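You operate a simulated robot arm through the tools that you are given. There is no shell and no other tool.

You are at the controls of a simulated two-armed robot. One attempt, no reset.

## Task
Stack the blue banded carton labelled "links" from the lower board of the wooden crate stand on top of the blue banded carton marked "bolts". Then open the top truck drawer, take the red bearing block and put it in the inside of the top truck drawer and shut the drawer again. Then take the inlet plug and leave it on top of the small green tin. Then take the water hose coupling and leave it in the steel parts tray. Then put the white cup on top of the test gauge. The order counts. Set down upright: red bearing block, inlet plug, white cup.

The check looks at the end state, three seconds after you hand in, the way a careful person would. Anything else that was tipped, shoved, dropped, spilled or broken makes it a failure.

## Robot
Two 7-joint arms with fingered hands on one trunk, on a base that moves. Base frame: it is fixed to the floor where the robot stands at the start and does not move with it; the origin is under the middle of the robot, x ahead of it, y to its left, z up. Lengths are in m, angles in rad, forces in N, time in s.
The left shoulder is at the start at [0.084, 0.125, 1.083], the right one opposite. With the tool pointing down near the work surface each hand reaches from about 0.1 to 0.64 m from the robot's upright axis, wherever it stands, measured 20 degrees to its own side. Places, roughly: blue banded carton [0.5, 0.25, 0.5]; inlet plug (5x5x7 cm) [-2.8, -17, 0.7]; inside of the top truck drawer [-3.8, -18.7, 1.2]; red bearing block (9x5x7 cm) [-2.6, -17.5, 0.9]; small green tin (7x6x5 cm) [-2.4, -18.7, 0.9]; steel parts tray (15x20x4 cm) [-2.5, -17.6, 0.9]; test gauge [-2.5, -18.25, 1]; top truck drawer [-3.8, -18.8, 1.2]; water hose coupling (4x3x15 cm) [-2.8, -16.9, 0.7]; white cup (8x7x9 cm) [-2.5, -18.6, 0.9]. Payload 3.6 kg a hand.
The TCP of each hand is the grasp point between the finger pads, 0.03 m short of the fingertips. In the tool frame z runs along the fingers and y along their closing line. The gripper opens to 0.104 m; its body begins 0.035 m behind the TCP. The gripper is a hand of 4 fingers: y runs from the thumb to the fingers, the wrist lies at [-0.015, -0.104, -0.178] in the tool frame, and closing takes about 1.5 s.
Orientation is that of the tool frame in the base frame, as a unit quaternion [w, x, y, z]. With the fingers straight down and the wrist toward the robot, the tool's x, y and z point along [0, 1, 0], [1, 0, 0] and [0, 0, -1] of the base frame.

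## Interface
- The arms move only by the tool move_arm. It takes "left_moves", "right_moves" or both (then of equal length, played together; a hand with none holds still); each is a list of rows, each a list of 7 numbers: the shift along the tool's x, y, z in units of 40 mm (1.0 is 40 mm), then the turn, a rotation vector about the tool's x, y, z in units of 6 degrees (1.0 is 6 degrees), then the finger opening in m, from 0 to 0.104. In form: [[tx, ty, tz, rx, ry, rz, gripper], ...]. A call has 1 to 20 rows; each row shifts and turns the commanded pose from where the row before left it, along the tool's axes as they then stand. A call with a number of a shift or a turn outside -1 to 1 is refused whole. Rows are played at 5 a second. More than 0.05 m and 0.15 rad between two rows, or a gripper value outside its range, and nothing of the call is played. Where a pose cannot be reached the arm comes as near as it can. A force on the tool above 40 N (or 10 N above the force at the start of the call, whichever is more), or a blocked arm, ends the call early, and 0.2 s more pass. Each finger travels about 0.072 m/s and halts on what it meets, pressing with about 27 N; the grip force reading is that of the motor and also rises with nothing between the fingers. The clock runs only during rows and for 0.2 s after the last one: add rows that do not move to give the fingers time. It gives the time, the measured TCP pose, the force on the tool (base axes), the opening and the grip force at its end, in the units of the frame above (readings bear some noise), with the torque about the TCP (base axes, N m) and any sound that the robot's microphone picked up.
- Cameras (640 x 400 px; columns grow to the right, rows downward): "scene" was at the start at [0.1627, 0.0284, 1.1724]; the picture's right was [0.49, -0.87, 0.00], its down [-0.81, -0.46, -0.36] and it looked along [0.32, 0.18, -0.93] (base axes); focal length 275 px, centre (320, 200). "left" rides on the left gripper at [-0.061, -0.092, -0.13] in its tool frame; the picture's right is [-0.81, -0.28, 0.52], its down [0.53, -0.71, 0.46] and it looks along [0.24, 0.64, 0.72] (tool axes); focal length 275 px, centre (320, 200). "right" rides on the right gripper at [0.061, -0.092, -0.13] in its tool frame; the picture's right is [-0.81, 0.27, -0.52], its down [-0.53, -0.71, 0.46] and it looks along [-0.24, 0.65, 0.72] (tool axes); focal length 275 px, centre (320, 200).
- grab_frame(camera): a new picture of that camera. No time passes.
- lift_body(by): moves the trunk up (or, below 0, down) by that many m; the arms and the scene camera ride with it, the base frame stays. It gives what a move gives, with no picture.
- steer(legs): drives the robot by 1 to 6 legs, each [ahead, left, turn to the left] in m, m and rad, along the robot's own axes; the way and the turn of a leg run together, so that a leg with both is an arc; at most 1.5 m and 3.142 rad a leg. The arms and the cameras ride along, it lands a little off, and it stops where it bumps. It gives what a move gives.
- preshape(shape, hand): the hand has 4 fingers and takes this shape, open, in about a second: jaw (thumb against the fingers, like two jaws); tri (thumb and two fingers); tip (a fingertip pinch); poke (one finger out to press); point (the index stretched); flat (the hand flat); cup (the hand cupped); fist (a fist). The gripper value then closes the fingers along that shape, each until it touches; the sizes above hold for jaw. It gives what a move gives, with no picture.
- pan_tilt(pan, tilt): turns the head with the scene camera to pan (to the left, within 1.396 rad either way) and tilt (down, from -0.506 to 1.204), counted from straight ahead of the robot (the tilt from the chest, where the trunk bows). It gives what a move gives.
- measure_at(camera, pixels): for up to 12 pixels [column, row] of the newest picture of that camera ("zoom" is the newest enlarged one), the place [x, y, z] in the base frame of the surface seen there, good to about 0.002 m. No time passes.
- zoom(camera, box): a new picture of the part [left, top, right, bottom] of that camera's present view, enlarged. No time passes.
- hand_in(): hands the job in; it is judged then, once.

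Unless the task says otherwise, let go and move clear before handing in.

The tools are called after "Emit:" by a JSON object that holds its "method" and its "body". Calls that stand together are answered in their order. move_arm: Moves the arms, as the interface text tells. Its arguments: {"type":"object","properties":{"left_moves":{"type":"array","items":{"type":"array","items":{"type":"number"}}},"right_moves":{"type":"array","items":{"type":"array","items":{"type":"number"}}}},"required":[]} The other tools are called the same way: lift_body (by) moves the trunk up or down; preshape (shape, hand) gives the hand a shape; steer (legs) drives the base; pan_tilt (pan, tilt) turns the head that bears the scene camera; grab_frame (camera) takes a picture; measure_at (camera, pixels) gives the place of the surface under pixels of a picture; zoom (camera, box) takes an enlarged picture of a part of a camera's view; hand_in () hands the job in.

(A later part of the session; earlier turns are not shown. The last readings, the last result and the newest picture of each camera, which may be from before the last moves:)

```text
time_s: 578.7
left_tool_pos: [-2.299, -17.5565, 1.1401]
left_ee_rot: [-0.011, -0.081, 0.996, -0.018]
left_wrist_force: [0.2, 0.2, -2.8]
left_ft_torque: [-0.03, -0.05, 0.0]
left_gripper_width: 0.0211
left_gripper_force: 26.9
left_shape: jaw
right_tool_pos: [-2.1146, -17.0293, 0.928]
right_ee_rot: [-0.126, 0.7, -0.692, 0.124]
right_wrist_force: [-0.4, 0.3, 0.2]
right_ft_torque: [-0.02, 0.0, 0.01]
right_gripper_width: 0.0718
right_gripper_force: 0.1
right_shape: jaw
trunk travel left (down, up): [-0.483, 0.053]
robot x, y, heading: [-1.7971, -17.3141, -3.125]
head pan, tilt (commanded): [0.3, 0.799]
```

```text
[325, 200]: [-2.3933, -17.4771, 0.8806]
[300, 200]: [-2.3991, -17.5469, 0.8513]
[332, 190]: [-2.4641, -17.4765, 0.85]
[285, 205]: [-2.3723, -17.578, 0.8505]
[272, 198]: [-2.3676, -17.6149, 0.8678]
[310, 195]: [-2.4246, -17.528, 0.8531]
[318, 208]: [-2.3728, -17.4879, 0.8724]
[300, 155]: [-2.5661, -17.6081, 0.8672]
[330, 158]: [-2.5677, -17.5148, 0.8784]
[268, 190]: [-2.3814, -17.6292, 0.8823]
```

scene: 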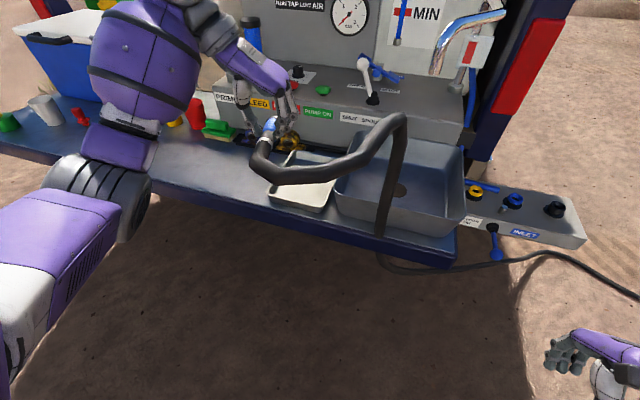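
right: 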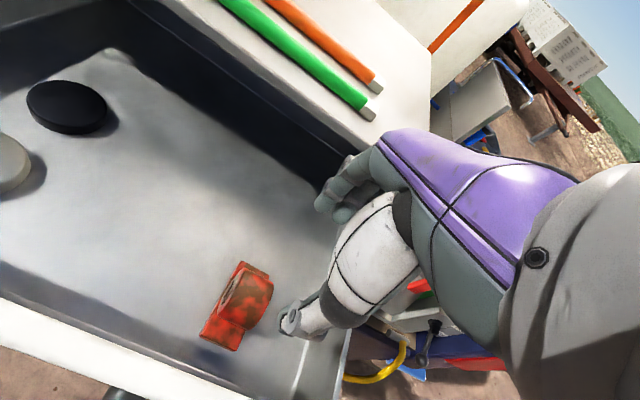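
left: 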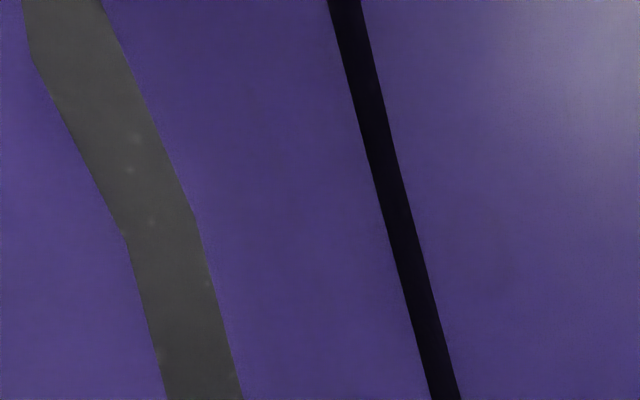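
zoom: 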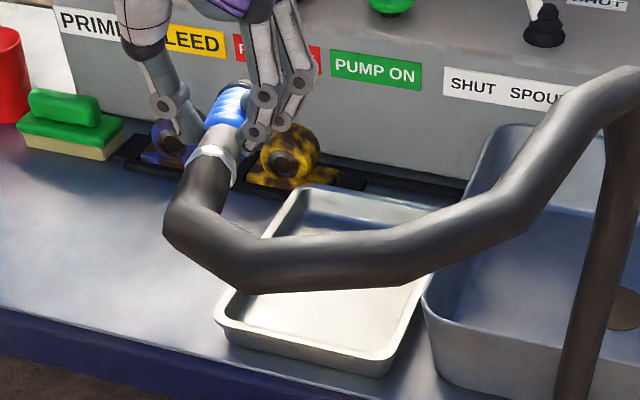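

The tray spans x −2.568…−2.370, y −17.629…−17.477, floor z 0.851. I will drive ahead 0.15 m so the coupling comes over its middle.

Emit:
{"method": "steer", "body": {"legs": [[0.15, 0, 0]]}}

Emit:
{"method": "grab_frame", "body": {"camera": "scene"}}

Emit:
{"method": "zoom", "body": {"camera": "scene", "box": [220, 90, 400, 250]}}

```text
time_s: 580.1
left_tool_pos: [-2.4491, -17.5594, 1.1402]
left_ee_rot: [-0.012, -0.083, 0.996, -0.019]
left_wrist_force: [-0.1, -0.4, -2.5]
left_ft_torque: [0.02, -0.07, 0.01]
left_gripper_width: 0.0209
left_gripper_force: 27.2
left_shape: jaw
right_tool_pos: [-2.2652, -17.0312, 0.9286]
right_ee_rot: [-0.127, 0.7, -0.692, 0.124]
right_wrist_force: [-0.1, 0.2, -0.3]
right_ft_torque: [0.01, -0.04, -0.01]
right_gripper_width: 0.0716
right_gripper_force: 0.2
right_shape: jaw
trunk travel left (down, up): [-0.483, 0.053]
robot x, y, heading: [-1.9455, -17.3164, -3.129]
head pan, tilt (commanded): [0.3, 0.799]
```

```text
taken
```

scene: 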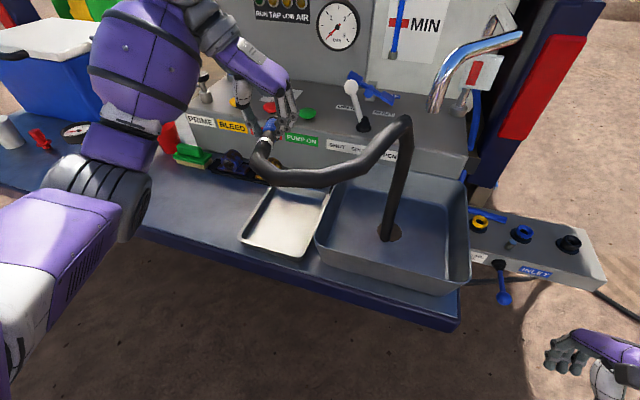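

```text
2.50 times, centred on (310, 170) of scene
```

zoom: 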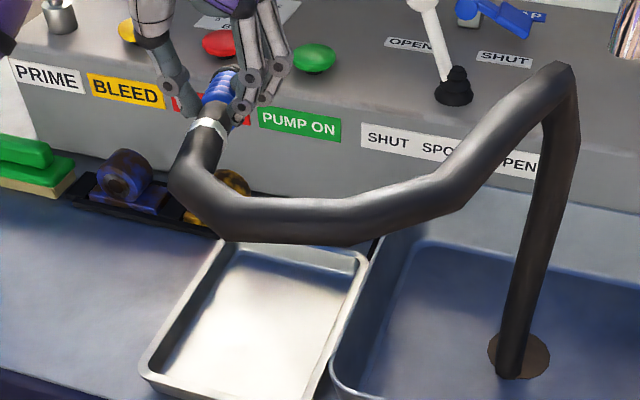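

I will measure the left elbow and forearm to be sure they clear the cups and gauge when I lower 0.24 m.

Emit:
{"method": "measure_at", "body": {"camera": "scene", "pixels": [[110, 195], [140, 150], [130, 60], [180, 60], [215, 30], [70, 220], [165, 140], [75, 130], [245, 65], [270, 85], [265, 140], [260, 155]]}}

```text
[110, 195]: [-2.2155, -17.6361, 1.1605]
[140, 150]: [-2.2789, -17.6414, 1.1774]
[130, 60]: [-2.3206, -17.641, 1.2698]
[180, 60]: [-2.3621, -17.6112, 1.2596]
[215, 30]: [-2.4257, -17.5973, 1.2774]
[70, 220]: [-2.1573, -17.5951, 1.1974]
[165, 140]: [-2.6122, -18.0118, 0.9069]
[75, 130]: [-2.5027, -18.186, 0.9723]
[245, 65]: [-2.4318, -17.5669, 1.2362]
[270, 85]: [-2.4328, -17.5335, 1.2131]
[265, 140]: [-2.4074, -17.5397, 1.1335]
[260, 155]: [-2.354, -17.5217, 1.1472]
```

The elbow is outside the tailgate and clear. I will shift slightly right and lower 0.18 m over the tray.

Emit:
{"method": "move_arm", "body": {"left_moves": [[-0.09, 0.55, 0.3, 0, 0, 0, 0.005], [0, 0, 0.85, 0, 0, 0, 0.005], [0, 0, 0.85, 0, 0, 0, 0.005], [0, 0, 0.85, 0, 0, 0, 0.005], [0, 0, 0.85, 0, 0, 0, 0.005], [0, 0, 0.8, 0, 0, 0, 0.005], [0, 0, 0, 0, 0, 0, 0.005]]}}

Emit:
{"method": "grab_frame", "body": {"camera": "scene"}}

Emit:
{"method": "zoom", "body": {"camera": "scene", "box": [200, 140, 380, 270]}}

Emit:
{"method": "grab_frame", "body": {"camera": "left"}}

```text
time_s: 581.7
left_tool_pos: [-2.4518, -17.5435, 0.9588]
left_ee_rot: [-0.012, -0.083, 0.996, -0.019]
left_wrist_force: [0.4, -0.3, -1.9]
left_ft_torque: [-0.02, -0.06, 0.0]
left_gripper_width: 0.0212
left_gripper_force: 26.8
left_shape: jaw
right_tool_pos: [-2.2662, -17.0319, 0.9294]
right_ee_rot: [-0.126, 0.7, -0.692, 0.124]
right_wrist_force: [0.7, -0.7, -0.2]
right_ft_torque: [0.01, 0.02, 0.01]
right_gripper_width: 0.0719
right_gripper_force: 0.0
right_shape: jaw
trunk travel left (down, up): [-0.483, 0.053]
robot x, y, heading: [-1.9435, -17.3177, -3.127]
head pan, tilt (commanded): [0.3, 0.799]
```

```text
taken
```

scene: 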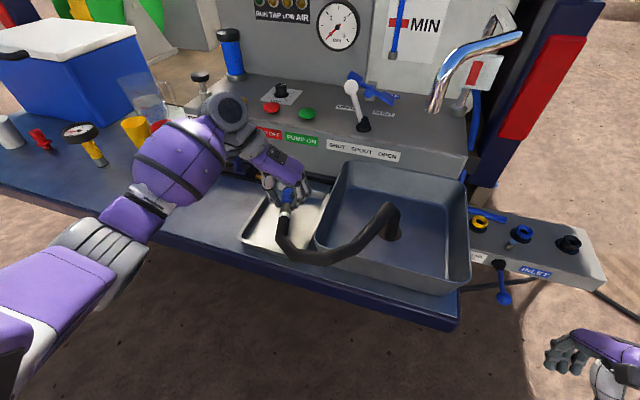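

```text
3.08 times, centred on (290, 205) of scene
```

zoom: 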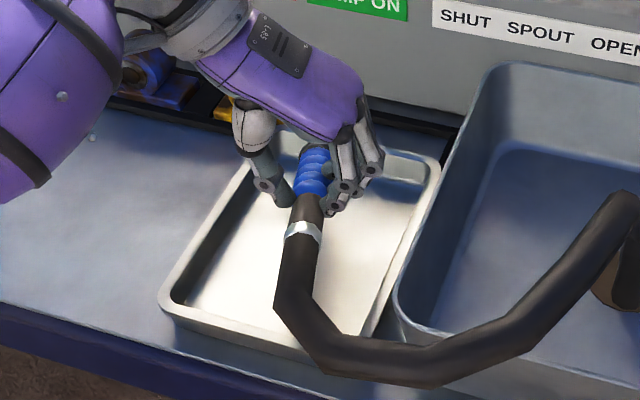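

```text
taken
```

left: 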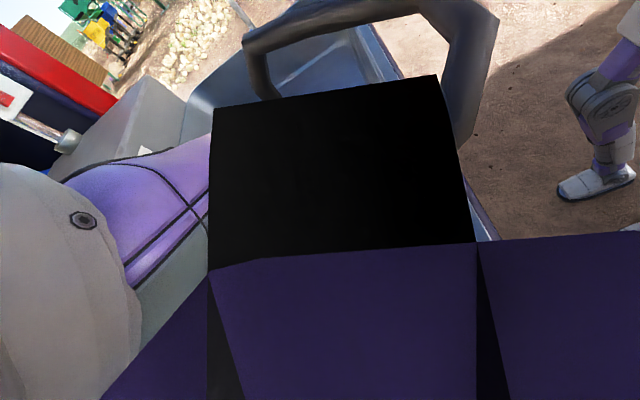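

The coupling is over the tray, spigot forward and hose end toward me, within the rims. I will lower 4.5 cm and then in small steps.

Emit:
{"method": "move_arm", "body": {"left_moves": [[0, 0, 0.5, 0, 0, 0, 0.005], [0, 0, 0.4, 0, 0, 0, 0.005], [0, 0, 0.25, 0, 0, 0, 0.005], [0, 0, 0, 0, 0, 0, 0.005]]}}

Emit:
{"method": "zoom", "body": {"camera": "scene", "box": [200, 140, 380, 270]}}

```text
time_s: 582.7
left_tool_pos: [-2.4531, -17.5458, 0.9133]
left_ee_rot: [-0.011, -0.082, 0.996, -0.018]
left_wrist_force: [0.1, -0.1, -2.3]
left_ft_torque: [0.0, -0.01, 0.0]
left_gripper_width: 0.021
left_gripper_force: 27.1
left_shape: jaw
right_tool_pos: [-2.2655, -17.0319, 0.929]
right_ee_rot: [-0.127, 0.7, -0.692, 0.123]
right_wrist_force: [0.0, 0.7, -0.3]
right_ft_torque: [0.0, 0.03, 0.02]
right_gripper_width: 0.0717
right_gripper_force: 0.1
right_shape: jaw
trunk travel left (down, up): [-0.483, 0.053]
robot x, y, heading: [-1.9452, -17.3172, -3.128]
head pan, tilt (commanded): [0.3, 0.799]
```

```text
3.08 times, centred on (290, 205) of scene
```

zoom: 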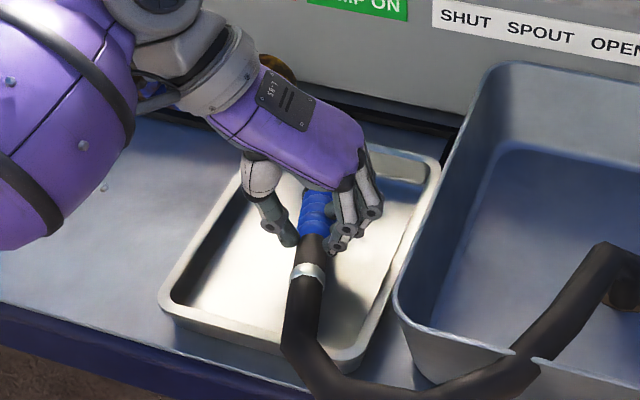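

Good alignment. I will lower in 4 mm steps until contact.

Emit:
{"method": "move_arm", "body": {"left_moves": [[0, 0, 0.1, 0, 0, 0, 0.005], [0, 0, 0.1, 0, 0, 0, 0.005], [0, 0, 0, 0, 0, 0, 0.005]]}}

```text
time_s: 583.5
left_tool_pos: [-2.4523, -17.5457, 0.9048]
left_ee_rot: [-0.012, -0.082, 0.996, -0.019]
left_wrist_force: [1.2, 1.2, 0.4]
left_ft_torque: [-0.01, 0.12, -0.03]
left_gripper_width: 0.021
left_gripper_force: 27.3
left_shape: jaw
right_tool_pos: [-2.2648, -17.032, 0.928]
right_ee_rot: [-0.127, 0.7, -0.692, 0.123]
right_wrist_force: [0.7, 0.5, -0.2]
right_ft_torque: [-0.05, -0.01, 0.0]
right_gripper_width: 0.0719
right_gripper_force: 0.0
right_shape: jaw
trunk travel left (down, up): [-0.483, 0.053]
robot x, y, heading: [-1.9468, -17.3185, -3.126]
head pan, tilt (commanded): [0.3, 0.799]
```

First contact (force now +0.4 N). One more 3 mm, then I will open gently.

Emit:
{"method": "move_arm", "body": {"left_moves": [[0, 0, 0.08, 0, 0, 0, 0.005], [0, 0, 0, 0, 0, 0, 0.005]]}}

Emit:
{"method": "zoom", "body": {"camera": "scene", "box": [200, 140, 380, 270]}}

```text
time_s: 584.1
left_tool_pos: [-2.4523, -17.546, 0.9005]
left_ee_rot: [-0.012, -0.082, 0.996, -0.018]
left_wrist_force: [-0.2, 0.9, 2.0]
left_ft_torque: [0.04, 0.14, -0.04]
left_gripper_width: 0.0209
left_gripper_force: 27.1
left_shape: jaw
right_tool_pos: [-2.2652, -17.0301, 0.9285]
right_ee_rot: [-0.126, 0.7, -0.692, 0.123]
right_wrist_force: [-1.2, -0.4, 0.3]
right_ft_torque: [-0.04, -0.01, 0.01]
right_gripper_width: 0.0715
right_gripper_force: 0.0
right_shape: jaw
trunk travel left (down, up): [-0.483, 0.053]
robot x, y, heading: [-1.9427, -17.3187, -3.13]
head pan, tilt (commanded): [0.3, 0.799]
```

```text
3.08 times, centred on (290, 205) of scene
```

zoom: 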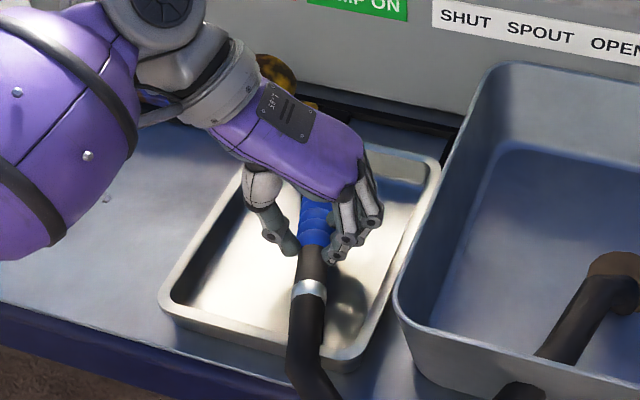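

The spigot end rests on the floor; the hose end is slightly higher. I will lower 3 mm more and open the fingers slowly.

Emit:
{"method": "move_arm", "body": {"left_moves": [[0, 0, 0.08, 0, 0, 0, 0.005], [0, 0, 0, 0, 0, 0, 0.022], [0, 0, 0, 0, 0, 0, 0.026], [0, 0, 0, 0, 0, 0, 0.032], [0, 0, 0, 0, 0, 0, 0.04], [0, 0, 0, 0, 0, 0, 0.05], [0, 0, 0, 0, 0, 0, 0.05]]}}

Emit:
{"method": "zoom", "body": {"camera": "scene", "box": [200, 140, 380, 270]}}

```text
time_s: 585.7
left_tool_pos: [-2.4535, -17.5468, 0.8985]
left_ee_rot: [-0.011, -0.083, 0.996, -0.018]
left_wrist_force: [1.6, 0.5, 0.9]
left_ft_torque: [0.03, -0.02, 0.01]
left_gripper_width: 0.0494
left_gripper_force: 0.1
left_shape: jaw
right_tool_pos: [-2.2644, -17.0324, 0.9275]
right_ee_rot: [-0.127, 0.7, -0.692, 0.123]
right_wrist_force: [1.2, 0.6, -0.1]
right_ft_torque: [0.0, -0.02, 0.03]
right_gripper_width: 0.0717
right_gripper_force: 0.1
right_shape: jaw
trunk travel left (down, up): [-0.483, 0.053]
robot x, y, heading: [-1.9449, -17.3165, -3.13]
head pan, tilt (commanded): [0.3, 0.799]
```

```text
3.08 times, centred on (290, 205) of scene
```

zoom: 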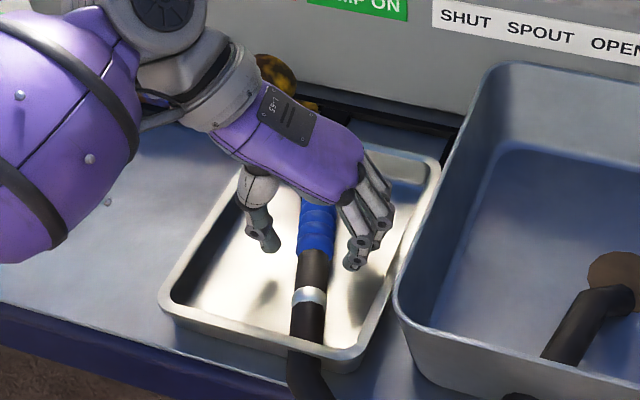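

The coupling lies in the tray. I will raise the hand straight up and inspect.

Emit:
{"method": "move_arm", "body": {"left_moves": [[0, 0, -0.3, 0, 0, 0, 0.05], [0, 0, -0.6, 0, 0, 0, 0.05], [0, 0, -0.8, 0, 0, 0, 0.05], [0, 0, -0.8, 0, 0, 0, 0.05], [0, 0, -0.8, 0, 0, 0, 0.05], [0, 0, -0.8, 0, 0, 0, 0.05], [0, 0, -0.6, 0, 0, 0, 0.05], [0, 0, 0, 0, 0, 0, 0.05]]}}

Emit:
{"method": "grab_frame", "body": {"camera": "scene"}}

Emit:
{"method": "zoom", "body": {"camera": "scene", "box": [220, 160, 360, 270]}}

```text
time_s: 587.5
left_tool_pos: [-2.4501, -17.5389, 1.0868]
left_ee_rot: [-0.012, -0.083, 0.996, -0.019]
left_wrist_force: [0.4, 0.2, -0.2]
left_ft_torque: [0.03, -0.01, 0.0]
left_gripper_width: 0.0499
left_gripper_force: 0.1
left_shape: jaw
right_tool_pos: [-2.266, -17.0319, 0.9288]
right_ee_rot: [-0.126, 0.7, -0.692, 0.123]
right_wrist_force: [0.9, 0.2, 0.4]
right_ft_torque: [-0.01, 0.03, -0.02]
right_gripper_width: 0.0718
right_gripper_force: 0.1
right_shape: jaw
trunk travel left (down, up): [-0.483, 0.053]
robot x, y, heading: [-1.9455, -17.3191, -3.122]
head pan, tilt (commanded): [0.3, 0.799]
```

```text
taken
```

scene: 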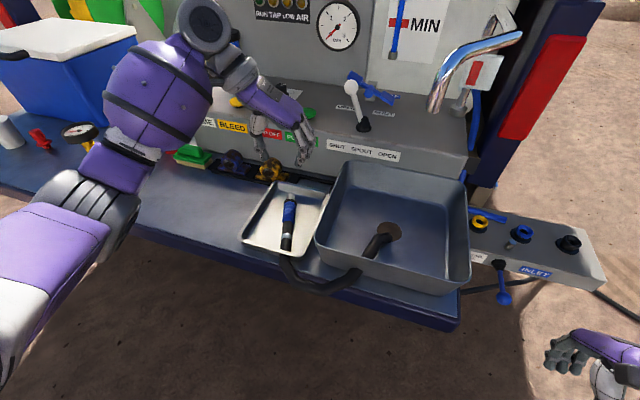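

```text
3.64 times, centred on (290, 215) of scene
```

zoom: 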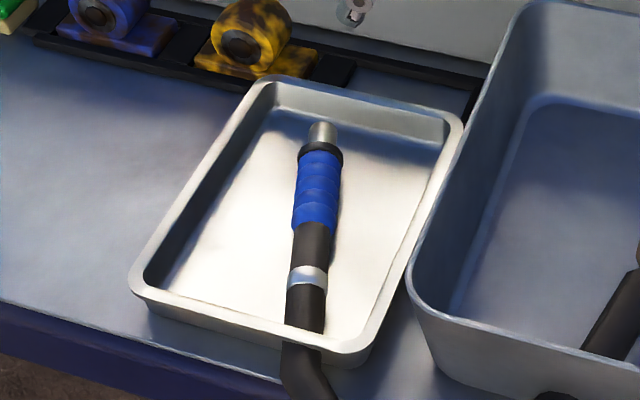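

The coupling lies flat in the tray and nothing else moved. Last job is the white cup: I will back off, turn the left hand back to its normal fingers-down heading and go to the left end.

Emit:
{"method": "steer", "body": {"legs": [[-0.35, 0, 0]]}}

Emit:
{"method": "move_arm", "body": {"left_moves": [[0, 0, 0, 0, 0, -1, 0.06], [0, 0, 0, 0, 0, -1, 0.07], [0, 0, 0, 0, 0, -1, 0.08], [0, 0, 0, 0, 0, -1, 0.09], [0, 0, 0, 0, 0, -1, 0.1], [0, 0, 0, 0, 0, -1, 0.104], [0, 0, 0, 0, 0, -1, 0.104], [0, 0, 0, 0, 0, -1, 0.104], [0, 0, 0, 0, 0, -1, 0.104], [0, 0, 0, 0, 0, -1, 0.104], [0, 0, 0, 0, 0, -1, 0.104], [0, 0, 0, 0, 0, -1, 0.104], [0, 0, 0, 0, 0, -1, 0.104], [0, 0, 0, 0, 0, -0.4, 0.104], [0, 0, 0, 0, 0, 0, 0.104]]}}

Emit:
{"method": "steer", "body": {"legs": [[0, 1.03, 0]]}}

Emit:
{"method": "pan_tilt", "body": {"pan": 0.1, "tilt": 0.6}}

Emit:
{"method": "grab_frame", "body": {"camera": "scene"}}

```text
time_s: 589.8
left_tool_pos: [-2.0992, -17.5343, 1.0867]
left_ee_rot: [-0.011, -0.082, 0.996, -0.019]
left_wrist_force: [0.0, 0.3, -0.7]
left_ft_torque: [0.01, 0.01, 0.01]
left_gripper_width: 0.0498
left_gripper_force: 0.0
left_shape: jaw
right_tool_pos: [-1.9139, -17.0264, 0.9282]
right_ee_rot: [-0.126, 0.701, -0.691, 0.123]
right_wrist_force: [-1.2, 0.8, -0.5]
right_ft_torque: [-0.01, -0.02, -0.01]
right_gripper_width: 0.072
right_gripper_force: 0.0
right_shape: jaw
trunk travel left (down, up): [-0.483, 0.053]
robot x, y, heading: [-1.5927, -17.3113, -3.126]
head pan, tilt (commanded): [0.3, 0.799]
```

```text
time_s: 593.0
left_tool_pos: [-2.098, -17.5337, 1.0877]
left_ee_rot: [-0.022, -0.706, 0.708, -0.006]
left_wrist_force: [0.9, 0.7, -0.7]
left_ft_torque: [0.0, -0.01, 0.01]
left_gripper_width: 0.1034
left_gripper_force: 0.1
left_shape: jaw
right_tool_pos: [-1.9141, -17.0272, 0.9285]
right_ee_rot: [-0.125, 0.7, -0.692, 0.124]
right_wrist_force: [0.0, 0.4, -0.3]
right_ft_torque: [-0.01, -0.02, 0.0]
right_gripper_width: 0.0715
right_gripper_force: 0.0
right_shape: jaw
trunk travel left (down, up): [-0.483, 0.053]
robot x, y, heading: [-1.5972, -17.3156, -3.124]
head pan, tilt (commanded): [0.3, 0.799]
```

```text
time_s: 602.2
left_tool_pos: [-2.0839, -18.5545, 1.0864]
left_ee_rot: [-0.02, -0.707, 0.707, -0.006]
left_wrist_force: [-0.5, -0.6, 0.2]
left_ft_torque: [-0.01, 0.0, -0.03]
left_gripper_width: 0.1033
left_gripper_force: 0.1
left_shape: jaw
right_tool_pos: [-1.8992, -18.0472, 0.9285]
right_ee_rot: [-0.126, 0.701, -0.691, 0.123]
right_wrist_force: [0.4, -0.9, -0.1]
right_ft_torque: [-0.04, -0.04, 0.01]
right_gripper_width: 0.0718
right_gripper_force: 0.1
right_shape: jaw
trunk travel left (down, up): [-0.483, 0.053]
robot x, y, heading: [-1.5798, -18.3328, -3.122]
head pan, tilt (commanded): [0.3, 0.799]
```

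```text
time_s: 603.0
left_tool_pos: [-2.0823, -18.5534, 1.0877]
left_ee_rot: [-0.02, -0.706, 0.707, -0.007]
left_wrist_force: [0.3, 0.0, -0.7]
left_ft_torque: [0.0, -0.03, 0.01]
left_gripper_width: 0.1038
left_gripper_force: 0.1
left_shape: jaw
right_tool_pos: [-1.8982, -18.0468, 0.928]
right_ee_rot: [-0.127, 0.701, -0.691, 0.123]
right_wrist_force: [-0.4, 0.4, -0.3]
right_ft_torque: [0.02, 0.0, -0.04]
right_gripper_width: 0.0715
right_gripper_force: 0.0
right_shape: jaw
trunk travel left (down, up): [-0.483, 0.053]
robot x, y, heading: [-1.5774, -18.3302, -3.122]
head pan, tilt (commanded): [0.099, 0.6]
```

```text
taken
```

scene: 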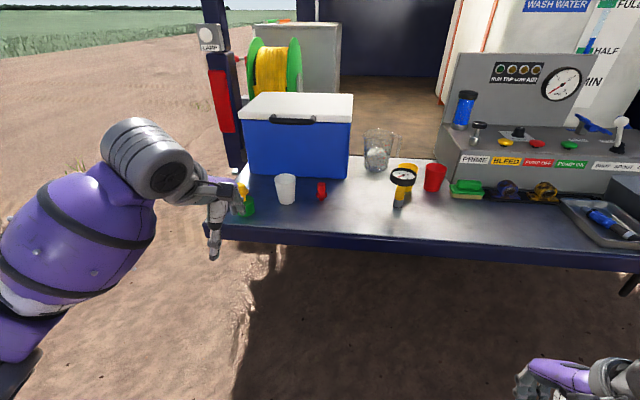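

I see the white cup at (286,188), the plug on its tin, and the gauge at (402,180). I will zoom and measure both.

Emit:
{"method": "zoom", "body": {"camera": "scene", "box": [220, 140, 340, 220]}}

Emit:
{"method": "measure_at", "body": {"camera": "zoom", "pixels": [[346, 175], [300, 185], [395, 185], [346, 195], [346, 250], [330, 325], [385, 320], [350, 332], [310, 260], [390, 260], [300, 130], [360, 140]]}}

Emit:
{"method": "zoom", "body": {"camera": "scene", "box": [340, 120, 480, 220]}}

Emit:
{"method": "measure_at", "body": {"camera": "zoom", "pixels": [[285, 250], [230, 252], [340, 255], [285, 225], [285, 275], [270, 370], [285, 310], [300, 210], [430, 260], [180, 150], [160, 60], [400, 200]]}}

```text
5.00 times, centred on (280, 180) of scene
```

zoom: 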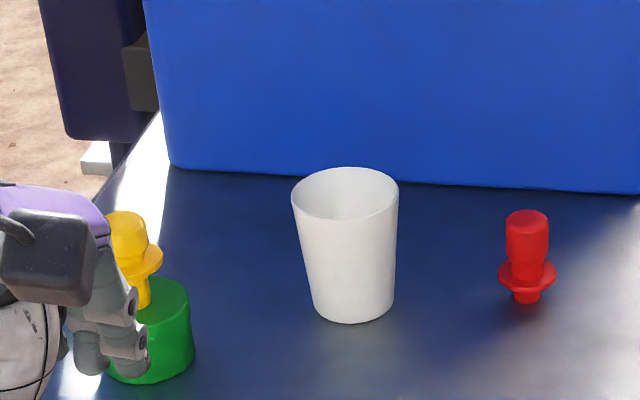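

```text
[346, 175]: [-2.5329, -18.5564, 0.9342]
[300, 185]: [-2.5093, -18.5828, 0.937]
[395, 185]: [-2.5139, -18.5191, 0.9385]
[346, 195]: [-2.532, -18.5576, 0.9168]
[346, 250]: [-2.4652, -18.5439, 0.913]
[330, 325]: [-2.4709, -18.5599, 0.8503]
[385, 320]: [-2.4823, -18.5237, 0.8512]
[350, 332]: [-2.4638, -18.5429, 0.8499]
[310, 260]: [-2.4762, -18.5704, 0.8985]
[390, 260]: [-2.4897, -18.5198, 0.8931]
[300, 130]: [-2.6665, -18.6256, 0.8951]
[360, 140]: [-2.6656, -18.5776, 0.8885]
```

```text
4.00 times, centred on (410, 170) of scene
```

zoom: 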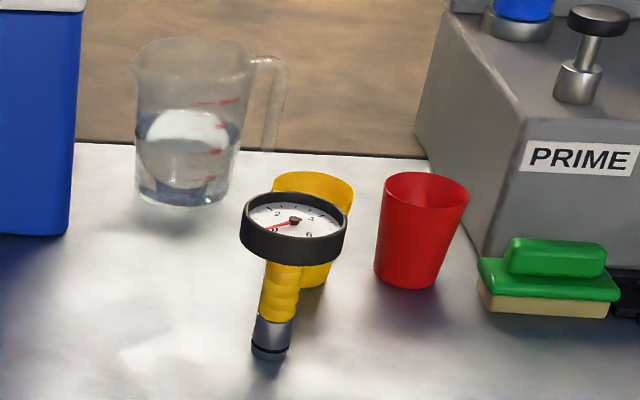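

```text
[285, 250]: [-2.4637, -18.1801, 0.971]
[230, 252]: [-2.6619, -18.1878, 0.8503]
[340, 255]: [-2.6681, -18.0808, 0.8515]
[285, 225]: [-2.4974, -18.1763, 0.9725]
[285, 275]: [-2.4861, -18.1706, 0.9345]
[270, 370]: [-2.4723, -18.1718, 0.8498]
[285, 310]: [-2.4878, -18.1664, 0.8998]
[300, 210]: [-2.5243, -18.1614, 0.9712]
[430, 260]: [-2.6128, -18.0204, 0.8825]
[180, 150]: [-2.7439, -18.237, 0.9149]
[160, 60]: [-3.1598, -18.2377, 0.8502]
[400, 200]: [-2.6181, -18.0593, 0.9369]
```

The cup's rim is centred near (−2.499, −18.551) at z 0.938; the gauge's dial top is near (−2.495, −18.175) at z 0.972. I will raise the trunk 5 cm for margin, level the hand and drive over the cup.

Emit:
{"method": "measure_at", "body": {"camera": "zoom", "pixels": [[246, 222], [344, 232], [297, 196], [290, 243], [270, 200], [325, 205], [255, 240], [330, 248], [294, 220], [243, 235], [346, 240], [285, 262]]}}

Emit:
{"method": "lift_body", "body": {"by": 0.05}}

Emit:
{"method": "move_arm", "body": {"left_moves": [[0, 0, 0, 0.176, -0.364, 0, 0.104], [0, 0, 0, 0, 0, 0, 0.104]]}}

Emit:
{"method": "steer", "body": {"legs": [[0.41, 0, -0.015]]}}

Emit:
{"method": "pan_tilt", "body": {"pan": 0.3, "tilt": 0.8}}

Emit:
{"method": "grab_frame", "body": {"camera": "scene"}}

Emit:
{"method": "grab_frame", "body": {"camera": "left"}}

```text
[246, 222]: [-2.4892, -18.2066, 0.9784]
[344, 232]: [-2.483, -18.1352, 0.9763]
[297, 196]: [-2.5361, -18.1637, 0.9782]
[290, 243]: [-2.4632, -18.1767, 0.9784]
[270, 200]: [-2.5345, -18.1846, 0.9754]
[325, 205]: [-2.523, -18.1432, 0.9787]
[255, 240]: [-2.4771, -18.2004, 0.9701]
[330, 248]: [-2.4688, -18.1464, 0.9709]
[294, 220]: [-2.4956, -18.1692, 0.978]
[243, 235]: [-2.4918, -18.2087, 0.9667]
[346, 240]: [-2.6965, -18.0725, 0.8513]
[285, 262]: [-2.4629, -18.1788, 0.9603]
```

```text
time_s: 603.9
left_tool_pos: [-2.0821, -18.5532, 1.136]
left_ee_rot: [-0.02, -0.706, 0.708, -0.009]
left_wrist_force: [-0.2, 0.0, 0.0]
left_ft_torque: [0.01, -0.02, 0.0]
left_gripper_width: 0.1034
left_gripper_force: 0.1
left_shape: jaw
right_tool_pos: [-1.8985, -18.0463, 0.9786]
right_ee_rot: [-0.127, 0.701, -0.691, 0.124]
right_wrist_force: [0.4, 0.0, -0.8]
right_ft_torque: [0.0, 0.0, 0.01]
right_gripper_width: 0.072
right_gripper_force: 0.0
right_shape: jaw
trunk travel left (down, up): [-0.533, 0.003]
robot x, y, heading: [-1.5776, -18.3309, -3.125]
head pan, tilt (commanded): [0.099, 0.6]
```

```text
time_s: 604.5
left_tool_pos: [-2.083, -18.5536, 1.1372]
left_ee_rot: [0.0, -0.707, 0.708, 0.0]
left_wrist_force: [-0.4, -0.8, -0.2]
left_ft_torque: [0.02, 0.01, 0.01]
left_gripper_width: 0.1035
left_gripper_force: 0.0
left_shape: jaw
right_tool_pos: [-1.8985, -18.0472, 0.9783]
right_ee_rot: [-0.126, 0.701, -0.691, 0.123]
right_wrist_force: [-0.2, -0.7, 0.3]
right_ft_torque: [-0.01, -0.01, -0.02]
right_gripper_width: 0.0716
right_gripper_force: 0.1
right_shape: jaw
trunk travel left (down, up): [-0.533, 0.003]
robot x, y, heading: [-1.5764, -18.3332, -3.126]
head pan, tilt (commanded): [0.099, 0.6]
```

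```text
time_s: 607.0
left_tool_pos: [-2.4973, -18.551, 1.1354]
left_ee_rot: [0.0, -0.701, 0.713, 0.0]
left_wrist_force: [0.7, -0.3, -0.3]
left_ft_torque: [0.0, -0.02, -0.01]
left_gripper_width: 0.1033
left_gripper_force: 0.1
left_shape: jaw
right_tool_pos: [-2.3061, -18.0468, 0.9784]
right_ee_rot: [-0.125, 0.697, -0.695, 0.123]
right_wrist_force: [0.1, 0.4, 0.3]
right_ft_torque: [0.03, 0.01, -0.02]
right_gripper_width: 0.0718
right_gripper_force: 0.1
right_shape: jaw
trunk travel left (down, up): [-0.533, 0.003]
robot x, y, heading: [-1.99, -18.3381, -3.135]
head pan, tilt (commanded): [0.099, 0.6]
```

```text
time_s: 607.8
left_tool_pos: [-2.4943, -18.5517, 1.1369]
left_ee_rot: [-0.001, -0.702, 0.713, 0.001]
left_wrist_force: [0.6, 0.4, -0.4]
left_ft_torque: [-0.01, 0.03, 0.0]
left_gripper_width: 0.1036
left_gripper_force: 0.0
left_shape: jaw
right_tool_pos: [-2.3054, -18.0456, 0.9797]
right_ee_rot: [0.125, -0.696, 0.696, -0.124]
right_wrist_force: [0.5, -0.7, -0.3]
right_ft_torque: [-0.02, 0.02, -0.02]
right_gripper_width: 0.0715
right_gripper_force: 0.1
right_shape: jaw
trunk travel left (down, up): [-0.533, 0.003]
robot x, y, heading: [-1.9905, -18.3378, -3.141]
head pan, tilt (commanded): [0.3, 0.799]
```

```text
taken
```

scene: 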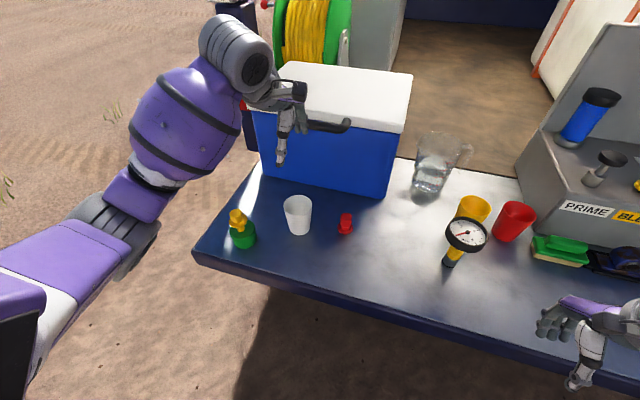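

```text
taken
```

left: 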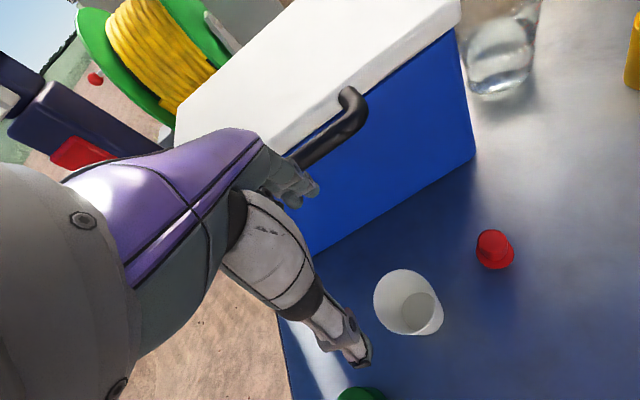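

The hand is above the cup; the tin with plug is in view below-left and untouched. I will measure the cup rim from the left camera, and the cooler's handle.

Emit:
{"method": "measure_at", "body": {"camera": "left", "pixels": [[405, 272], [376, 295], [388, 328], [438, 300], [425, 278], [395, 273], [415, 335], [440, 320], [340, 115], [350, 100], [430, 120], [405, 300]]}}

Emit:
{"method": "measure_at", "body": {"camera": "scene", "pixels": [[285, 203], [311, 203], [298, 198], [298, 212], [292, 200], [306, 210], [340, 125], [285, 155], [237, 215], [300, 130], [350, 215], [345, 222]]}}

```text
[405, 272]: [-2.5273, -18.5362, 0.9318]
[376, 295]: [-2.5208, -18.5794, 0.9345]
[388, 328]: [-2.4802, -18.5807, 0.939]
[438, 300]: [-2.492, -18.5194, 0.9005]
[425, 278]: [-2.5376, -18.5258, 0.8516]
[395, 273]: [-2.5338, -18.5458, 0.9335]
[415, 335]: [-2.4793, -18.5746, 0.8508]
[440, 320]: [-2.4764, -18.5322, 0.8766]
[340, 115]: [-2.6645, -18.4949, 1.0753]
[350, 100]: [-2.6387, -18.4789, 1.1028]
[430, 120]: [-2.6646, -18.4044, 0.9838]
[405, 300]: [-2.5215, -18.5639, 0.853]
```

```text
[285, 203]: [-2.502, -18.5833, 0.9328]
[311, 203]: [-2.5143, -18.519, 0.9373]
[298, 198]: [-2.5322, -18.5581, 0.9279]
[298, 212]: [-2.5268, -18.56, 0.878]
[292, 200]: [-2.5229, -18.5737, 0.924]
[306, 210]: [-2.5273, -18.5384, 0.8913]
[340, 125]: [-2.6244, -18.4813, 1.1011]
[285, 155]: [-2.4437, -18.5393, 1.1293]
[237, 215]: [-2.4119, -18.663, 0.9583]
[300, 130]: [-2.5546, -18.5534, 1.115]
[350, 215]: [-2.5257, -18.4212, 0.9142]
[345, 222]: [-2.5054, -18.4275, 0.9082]
```

The cup's rim centre is (−2.500, −18.551), radius 3.4 cm. I will lower to just above the rim first.

Emit:
{"method": "move_arm", "body": {"left_moves": [[0, 0.14, 0.5, 0, 0, 0, 0.104], [0, 0, 0.8, 0, 0, 0, 0.104], [0, 0, 0.9, 0, 0, 0, 0.104], [0, 0, 0.9, 0, 0, 0, 0.104], [0, 0, 0.5, 0, 0, 0, 0.104], [0, 0, 0, 0, 0, 0, 0.104]]}}

Emit:
{"method": "grab_frame", "body": {"camera": "left"}}

Emit:
{"method": "zoom", "body": {"camera": "scene", "box": [220, 120, 380, 260]}}

```text
time_s: 609.2
left_tool_pos: [-2.5018, -18.5517, 0.9915]
left_ee_rot: [-0.001, -0.701, 0.713, 0.001]
left_wrist_force: [0.1, 0.1, 0.0]
left_ft_torque: [0.03, 0.02, -0.04]
left_gripper_width: 0.1036
left_gripper_force: 0.0
left_shape: jaw
right_tool_pos: [-2.3063, -18.0462, 0.979]
right_ee_rot: [-0.126, 0.697, -0.695, 0.124]
right_wrist_force: [0.1, 0.3, 0.4]
right_ft_torque: [0.03, 0.03, 0.01]
right_gripper_width: 0.0717
right_gripper_force: 0.0
right_shape: jaw
trunk travel left (down, up): [-0.533, 0.003]
robot x, y, heading: [-1.9849, -18.336, -3.139]
head pan, tilt (commanded): [0.3, 0.799]
```

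```text
taken
```

left: 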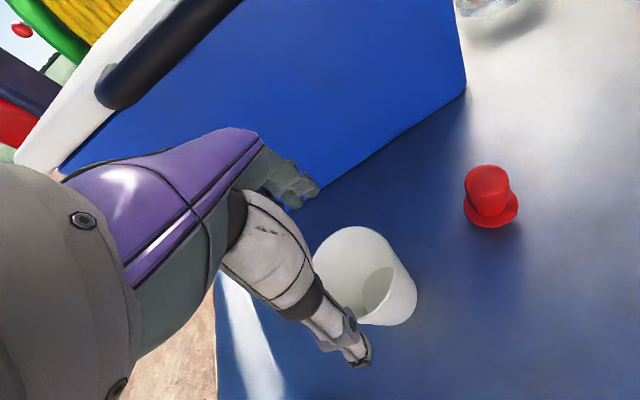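

```text
2.86 times, centred on (300, 190) of scene
```

zoom: 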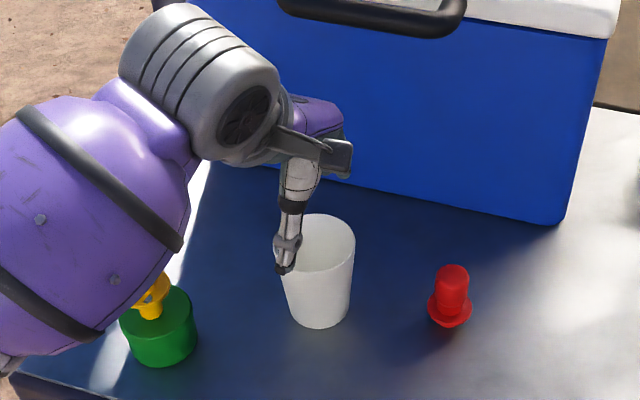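

The forearm passes close above the plug in this view, so I will measure its clearance before lowering further.

Emit:
{"method": "measure_at", "body": {"camera": "zoom", "pixels": [[150, 255], [130, 300], [90, 320], [60, 250], [100, 200], [170, 230], [155, 295], [150, 310], [20, 330], [120, 330], [180, 250], [10, 365]]}}

```text
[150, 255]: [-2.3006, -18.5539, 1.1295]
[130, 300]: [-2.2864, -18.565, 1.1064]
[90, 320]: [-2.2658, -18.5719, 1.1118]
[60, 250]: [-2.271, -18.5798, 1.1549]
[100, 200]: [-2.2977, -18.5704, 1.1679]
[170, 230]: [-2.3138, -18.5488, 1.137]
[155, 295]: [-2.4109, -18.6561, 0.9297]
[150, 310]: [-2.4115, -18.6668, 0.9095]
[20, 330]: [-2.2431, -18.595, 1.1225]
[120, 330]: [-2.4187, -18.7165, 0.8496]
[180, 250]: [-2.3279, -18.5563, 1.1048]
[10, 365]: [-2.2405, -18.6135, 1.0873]
```

The forearm is 9 cm in front of the plug and over 10 cm above it, so it is safe. I will lower the last 7 cm around the cup.

Emit:
{"method": "move_arm", "body": {"left_moves": [[0, 0, 0.5, 0, 0, 0, 0.104], [0, 0, 0.7, 0, 0, 0, 0.104], [0, 0, 0.6, 0, 0, 0, 0.104], [0, 0, 0, 0, 0, 0, 0.104]]}}

Emit:
{"method": "grab_frame", "body": {"camera": "left"}}

Emit:
{"method": "zoom", "body": {"camera": "scene", "box": [220, 120, 380, 260]}}

```text
time_s: 610.2
left_tool_pos: [-2.5016, -18.5517, 0.921]
left_ee_rot: [-0.001, -0.702, 0.712, 0.001]
left_wrist_force: [0.1, 0.7, 0.3]
left_ft_torque: [0.01, 0.01, -0.01]
left_gripper_width: 0.1041
left_gripper_force: 0.0
left_shape: jaw
right_tool_pos: [-2.3067, -18.0476, 0.9796]
right_ee_rot: [0.125, -0.696, 0.696, -0.124]
right_wrist_force: [-0.3, -0.4, 0.3]
right_ft_torque: [-0.01, 0.01, 0.01]
right_gripper_width: 0.0716
right_gripper_force: 0.1
right_shape: jaw
trunk travel left (down, up): [-0.533, 0.003]
robot x, y, heading: [-1.99, -18.3369, -3.14]
head pan, tilt (commanded): [0.3, 0.799]
```

```text
taken
```

left: 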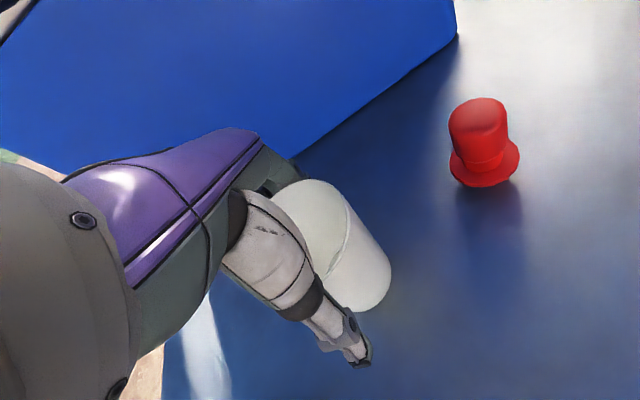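

```text
2.86 times, centred on (300, 190) of scene
```

zoom: 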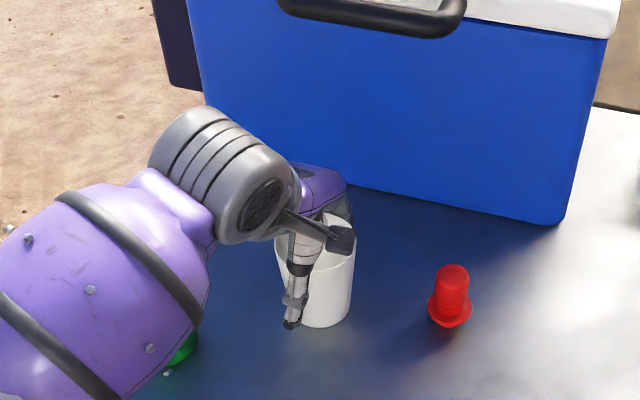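

Cup is between thumb and fingers with no contact yet. I will close gently on it.

Emit:
{"method": "move_arm", "body": {"left_moves": [[0, 0, 0, 0, 0, 0, 0.092], [0, 0, 0, 0, 0, 0, 0.082], [0, 0, 0, 0, 0, 0, 0.074], [0, 0, 0, 0, 0, 0, 0.066], [0, 0, 0, 0, 0, 0, 0.058], [0, 0, 0, 0, 0, 0, 0.055], [0, 0, 0, 0, 0, 0, 0.055]]}}

Emit:
{"method": "grab_frame", "body": {"camera": "left"}}

Emit:
{"method": "zoom", "body": {"camera": "scene", "box": [220, 120, 380, 260]}}

```text
time_s: 611.8
left_tool_pos: [-2.5017, -18.552, 0.9205]
left_ee_rot: [-0.001, -0.702, 0.712, 0.001]
left_wrist_force: [0.5, -0.5, -1.0]
left_ft_torque: [0.0, 0.02, 0.01]
left_gripper_width: 0.0551
left_gripper_force: 27.4
left_shape: jaw
right_tool_pos: [-2.3056, -18.0469, 0.979]
right_ee_rot: [0.125, -0.696, 0.696, -0.125]
right_wrist_force: [-1.1, -0.1, -0.1]
right_ft_torque: [-0.02, 0.0, -0.01]
right_gripper_width: 0.0715
right_gripper_force: 0.1
right_shape: jaw
trunk travel left (down, up): [-0.533, 0.003]
robot x, y, heading: [-1.9908, -18.3382, -3.139]
head pan, tilt (commanded): [0.3, 0.799]
```

```text
taken
```

left: 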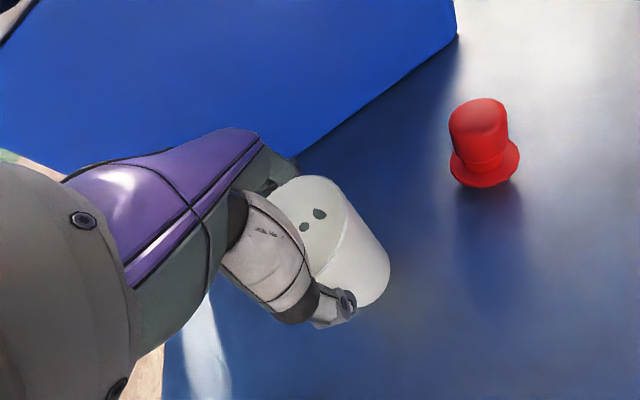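

```text
2.86 times, centred on (300, 190) of scene
```

zoom: 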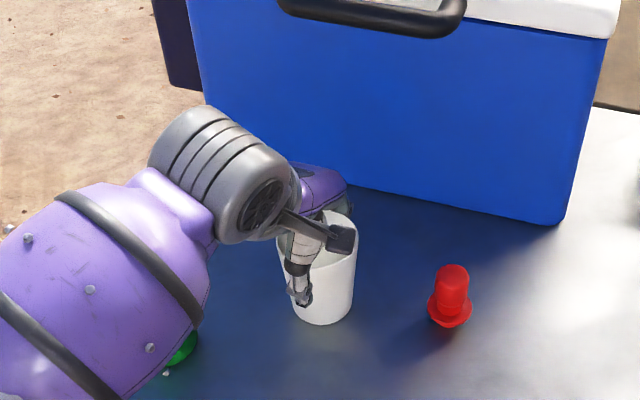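

Gripped at 5.5 cm with 27 N. I will lift the cup 3 cm first and check it stays upright.

Emit:
{"method": "move_arm", "body": {"left_moves": [[0, 0, -0.2, 0, 0, 0, 0.05], [0, 0, -0.3, 0, 0, 0, 0.05], [0, 0, -0.3, 0, 0, 0, 0.05], [0, 0, 0, 0, 0, 0, 0.05]]}}

Emit:
{"method": "grab_frame", "body": {"camera": "left"}}

Emit:
{"method": "zoom", "body": {"camera": "scene", "box": [220, 120, 380, 260]}}

```text
time_s: 612.8
left_tool_pos: [-2.502, -18.5521, 0.9525]
left_ee_rot: [-0.001, -0.701, 0.713, 0.001]
left_wrist_force: [0.5, 0.0, -0.3]
left_ft_torque: [-0.01, -0.01, 0.0]
left_gripper_width: 0.0548
left_gripper_force: 26.5
left_shape: jaw
right_tool_pos: [-2.3053, -18.0471, 0.9792]
right_ee_rot: [-0.125, 0.697, -0.696, 0.123]
right_wrist_force: [0.5, 0.3, 0.1]
right_ft_torque: [0.01, 0.01, -0.01]
right_gripper_width: 0.072
right_gripper_force: 0.1
right_shape: jaw
trunk travel left (down, up): [-0.533, 0.003]
robot x, y, heading: [-1.9917, -18.3336, -3.138]
head pan, tilt (commanded): [0.3, 0.799]
```

```text
taken
```

left: 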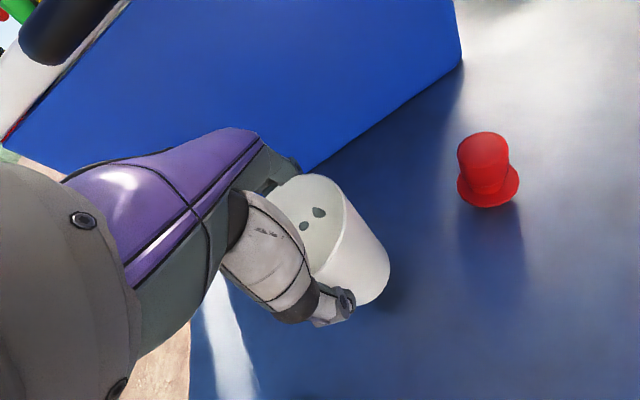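

```text
2.86 times, centred on (300, 190) of scene
```

zoom: 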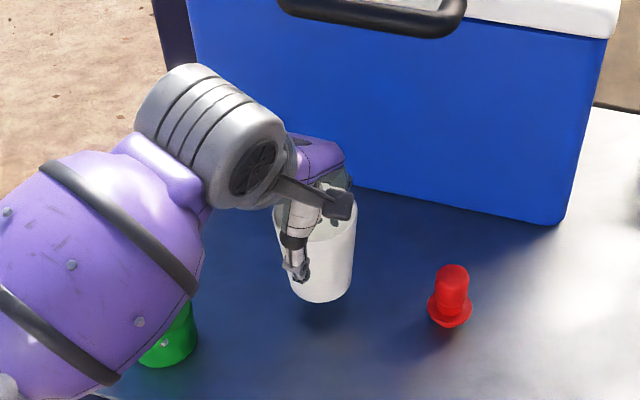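

The cup is off the deck, upright. I will raise it another 15 cm, then strafe right over to the gauge.

Emit:
{"method": "move_arm", "body": {"left_moves": [[0, 0, -0.6, 0, 0, 0, 0.05], [0, 0, -0.8, 0, 0, 0, 0.05], [0, 0, -0.8, 0, 0, 0, 0.05], [0, 0, -0.8, 0, 0, 0, 0.05], [0, 0, -0.8, 0, 0, 0, 0.05], [0, 0, 0, 0, 0, 0, 0.05]]}}

Emit:
{"method": "steer", "body": {"legs": [[0, -0.38, 0]]}}

Emit:
{"method": "grab_frame", "body": {"camera": "scene"}}

Emit:
{"method": "grab_frame", "body": {"camera": "left"}}

```text
time_s: 614.2
left_tool_pos: [-2.5028, -18.5524, 1.1047]
left_ee_rot: [-0.001, -0.702, 0.712, 0.0]
left_wrist_force: [0.2, 0.1, 0.1]
left_ft_torque: [-0.01, 0.01, 0.01]
left_gripper_width: 0.0551
left_gripper_force: 27.1
left_shape: jaw
right_tool_pos: [-2.3055, -18.0466, 0.9783]
right_ee_rot: [-0.126, 0.696, -0.696, 0.124]
right_wrist_force: [0.7, -0.7, 0.4]
right_ft_torque: [-0.01, 0.0, -0.01]
right_gripper_width: 0.0717
right_gripper_force: 0.1
right_shape: jaw
trunk travel left (down, up): [-0.533, 0.003]
robot x, y, heading: [-1.9878, -18.3396, -3.145]
head pan, tilt (commanded): [0.3, 0.799]
```

```text
time_s: 618.1
left_tool_pos: [-2.5027, -18.1678, 1.1055]
left_ee_rot: [-0.001, -0.701, 0.713, 0.0]
left_wrist_force: [0.5, -0.4, -0.1]
left_ft_torque: [-0.03, -0.01, 0.04]
left_gripper_width: 0.0547
left_gripper_force: 27.4
left_shape: jaw
right_tool_pos: [-2.305, -17.6639, 0.9791]
right_ee_rot: [0.125, -0.696, 0.697, -0.124]
right_wrist_force: [1.1, 0.0, -1.2]
right_ft_torque: [0.0, 0.0, 0.02]
right_gripper_width: 0.072
right_gripper_force: 0.0
right_shape: jaw
trunk travel left (down, up): [-0.533, 0.003]
robot x, y, heading: [-1.9932, -17.957, 3.144]
head pan, tilt (commanded): [0.3, 0.799]
```

```text
taken
```

scene: 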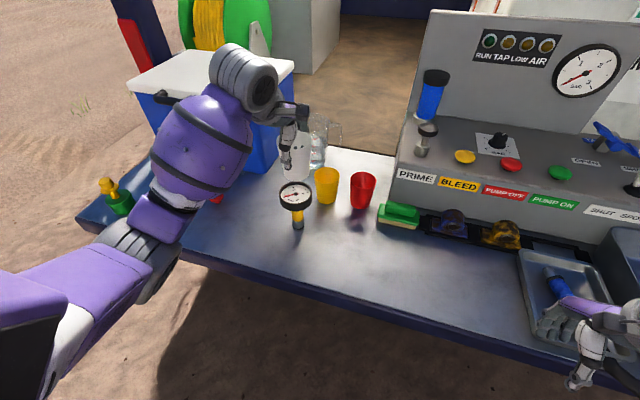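

```text
taken
```

left: 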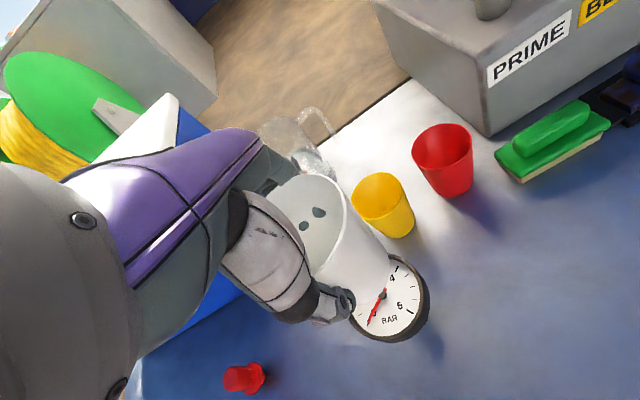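

The cup hangs near the gauge. I will zoom and measure the gauge's bezel and the cup's bottom.

Emit:
{"method": "zoom", "body": {"camera": "scene", "box": [240, 120, 360, 240]}}

Emit:
{"method": "measure_at", "body": {"camera": "zoom", "pixels": [[297, 250], [250, 240], [345, 250], [295, 205], [297, 290], [260, 275], [335, 280], [300, 185], [280, 180], [325, 185], [258, 150], [318, 100]]}}

Emit:
{"method": "measure_at", "body": {"camera": "left", "pixels": [[425, 300], [390, 336], [415, 270], [390, 305], [400, 258], [362, 330], [415, 325], [352, 290], [375, 270], [385, 262], [345, 230], [320, 260]]}}

```text
3.33 times, centred on (300, 180) of scene
```

zoom: 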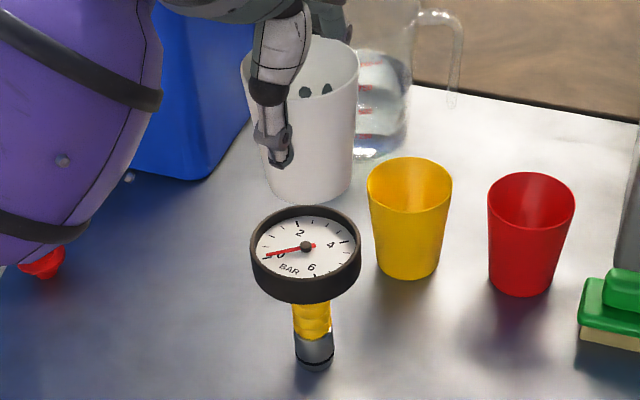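

```text
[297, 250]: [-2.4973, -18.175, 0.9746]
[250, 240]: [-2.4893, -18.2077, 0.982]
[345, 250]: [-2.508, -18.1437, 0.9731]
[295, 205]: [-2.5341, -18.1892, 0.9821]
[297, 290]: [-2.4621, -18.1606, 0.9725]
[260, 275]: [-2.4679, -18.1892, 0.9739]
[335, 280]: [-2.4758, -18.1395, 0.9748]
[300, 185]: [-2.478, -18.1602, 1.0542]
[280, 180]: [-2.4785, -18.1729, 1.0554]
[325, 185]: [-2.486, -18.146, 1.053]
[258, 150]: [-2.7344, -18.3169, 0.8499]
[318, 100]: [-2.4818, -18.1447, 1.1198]
```

```text
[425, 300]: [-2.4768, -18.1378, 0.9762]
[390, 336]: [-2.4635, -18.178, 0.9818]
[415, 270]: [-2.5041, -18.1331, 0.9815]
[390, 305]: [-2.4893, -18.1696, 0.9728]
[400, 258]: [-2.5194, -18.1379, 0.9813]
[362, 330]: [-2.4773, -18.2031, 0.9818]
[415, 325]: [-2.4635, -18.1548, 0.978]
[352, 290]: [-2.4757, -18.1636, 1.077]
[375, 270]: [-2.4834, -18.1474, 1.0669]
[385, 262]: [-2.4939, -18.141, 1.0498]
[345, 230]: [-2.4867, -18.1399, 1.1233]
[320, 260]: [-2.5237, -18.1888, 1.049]
```

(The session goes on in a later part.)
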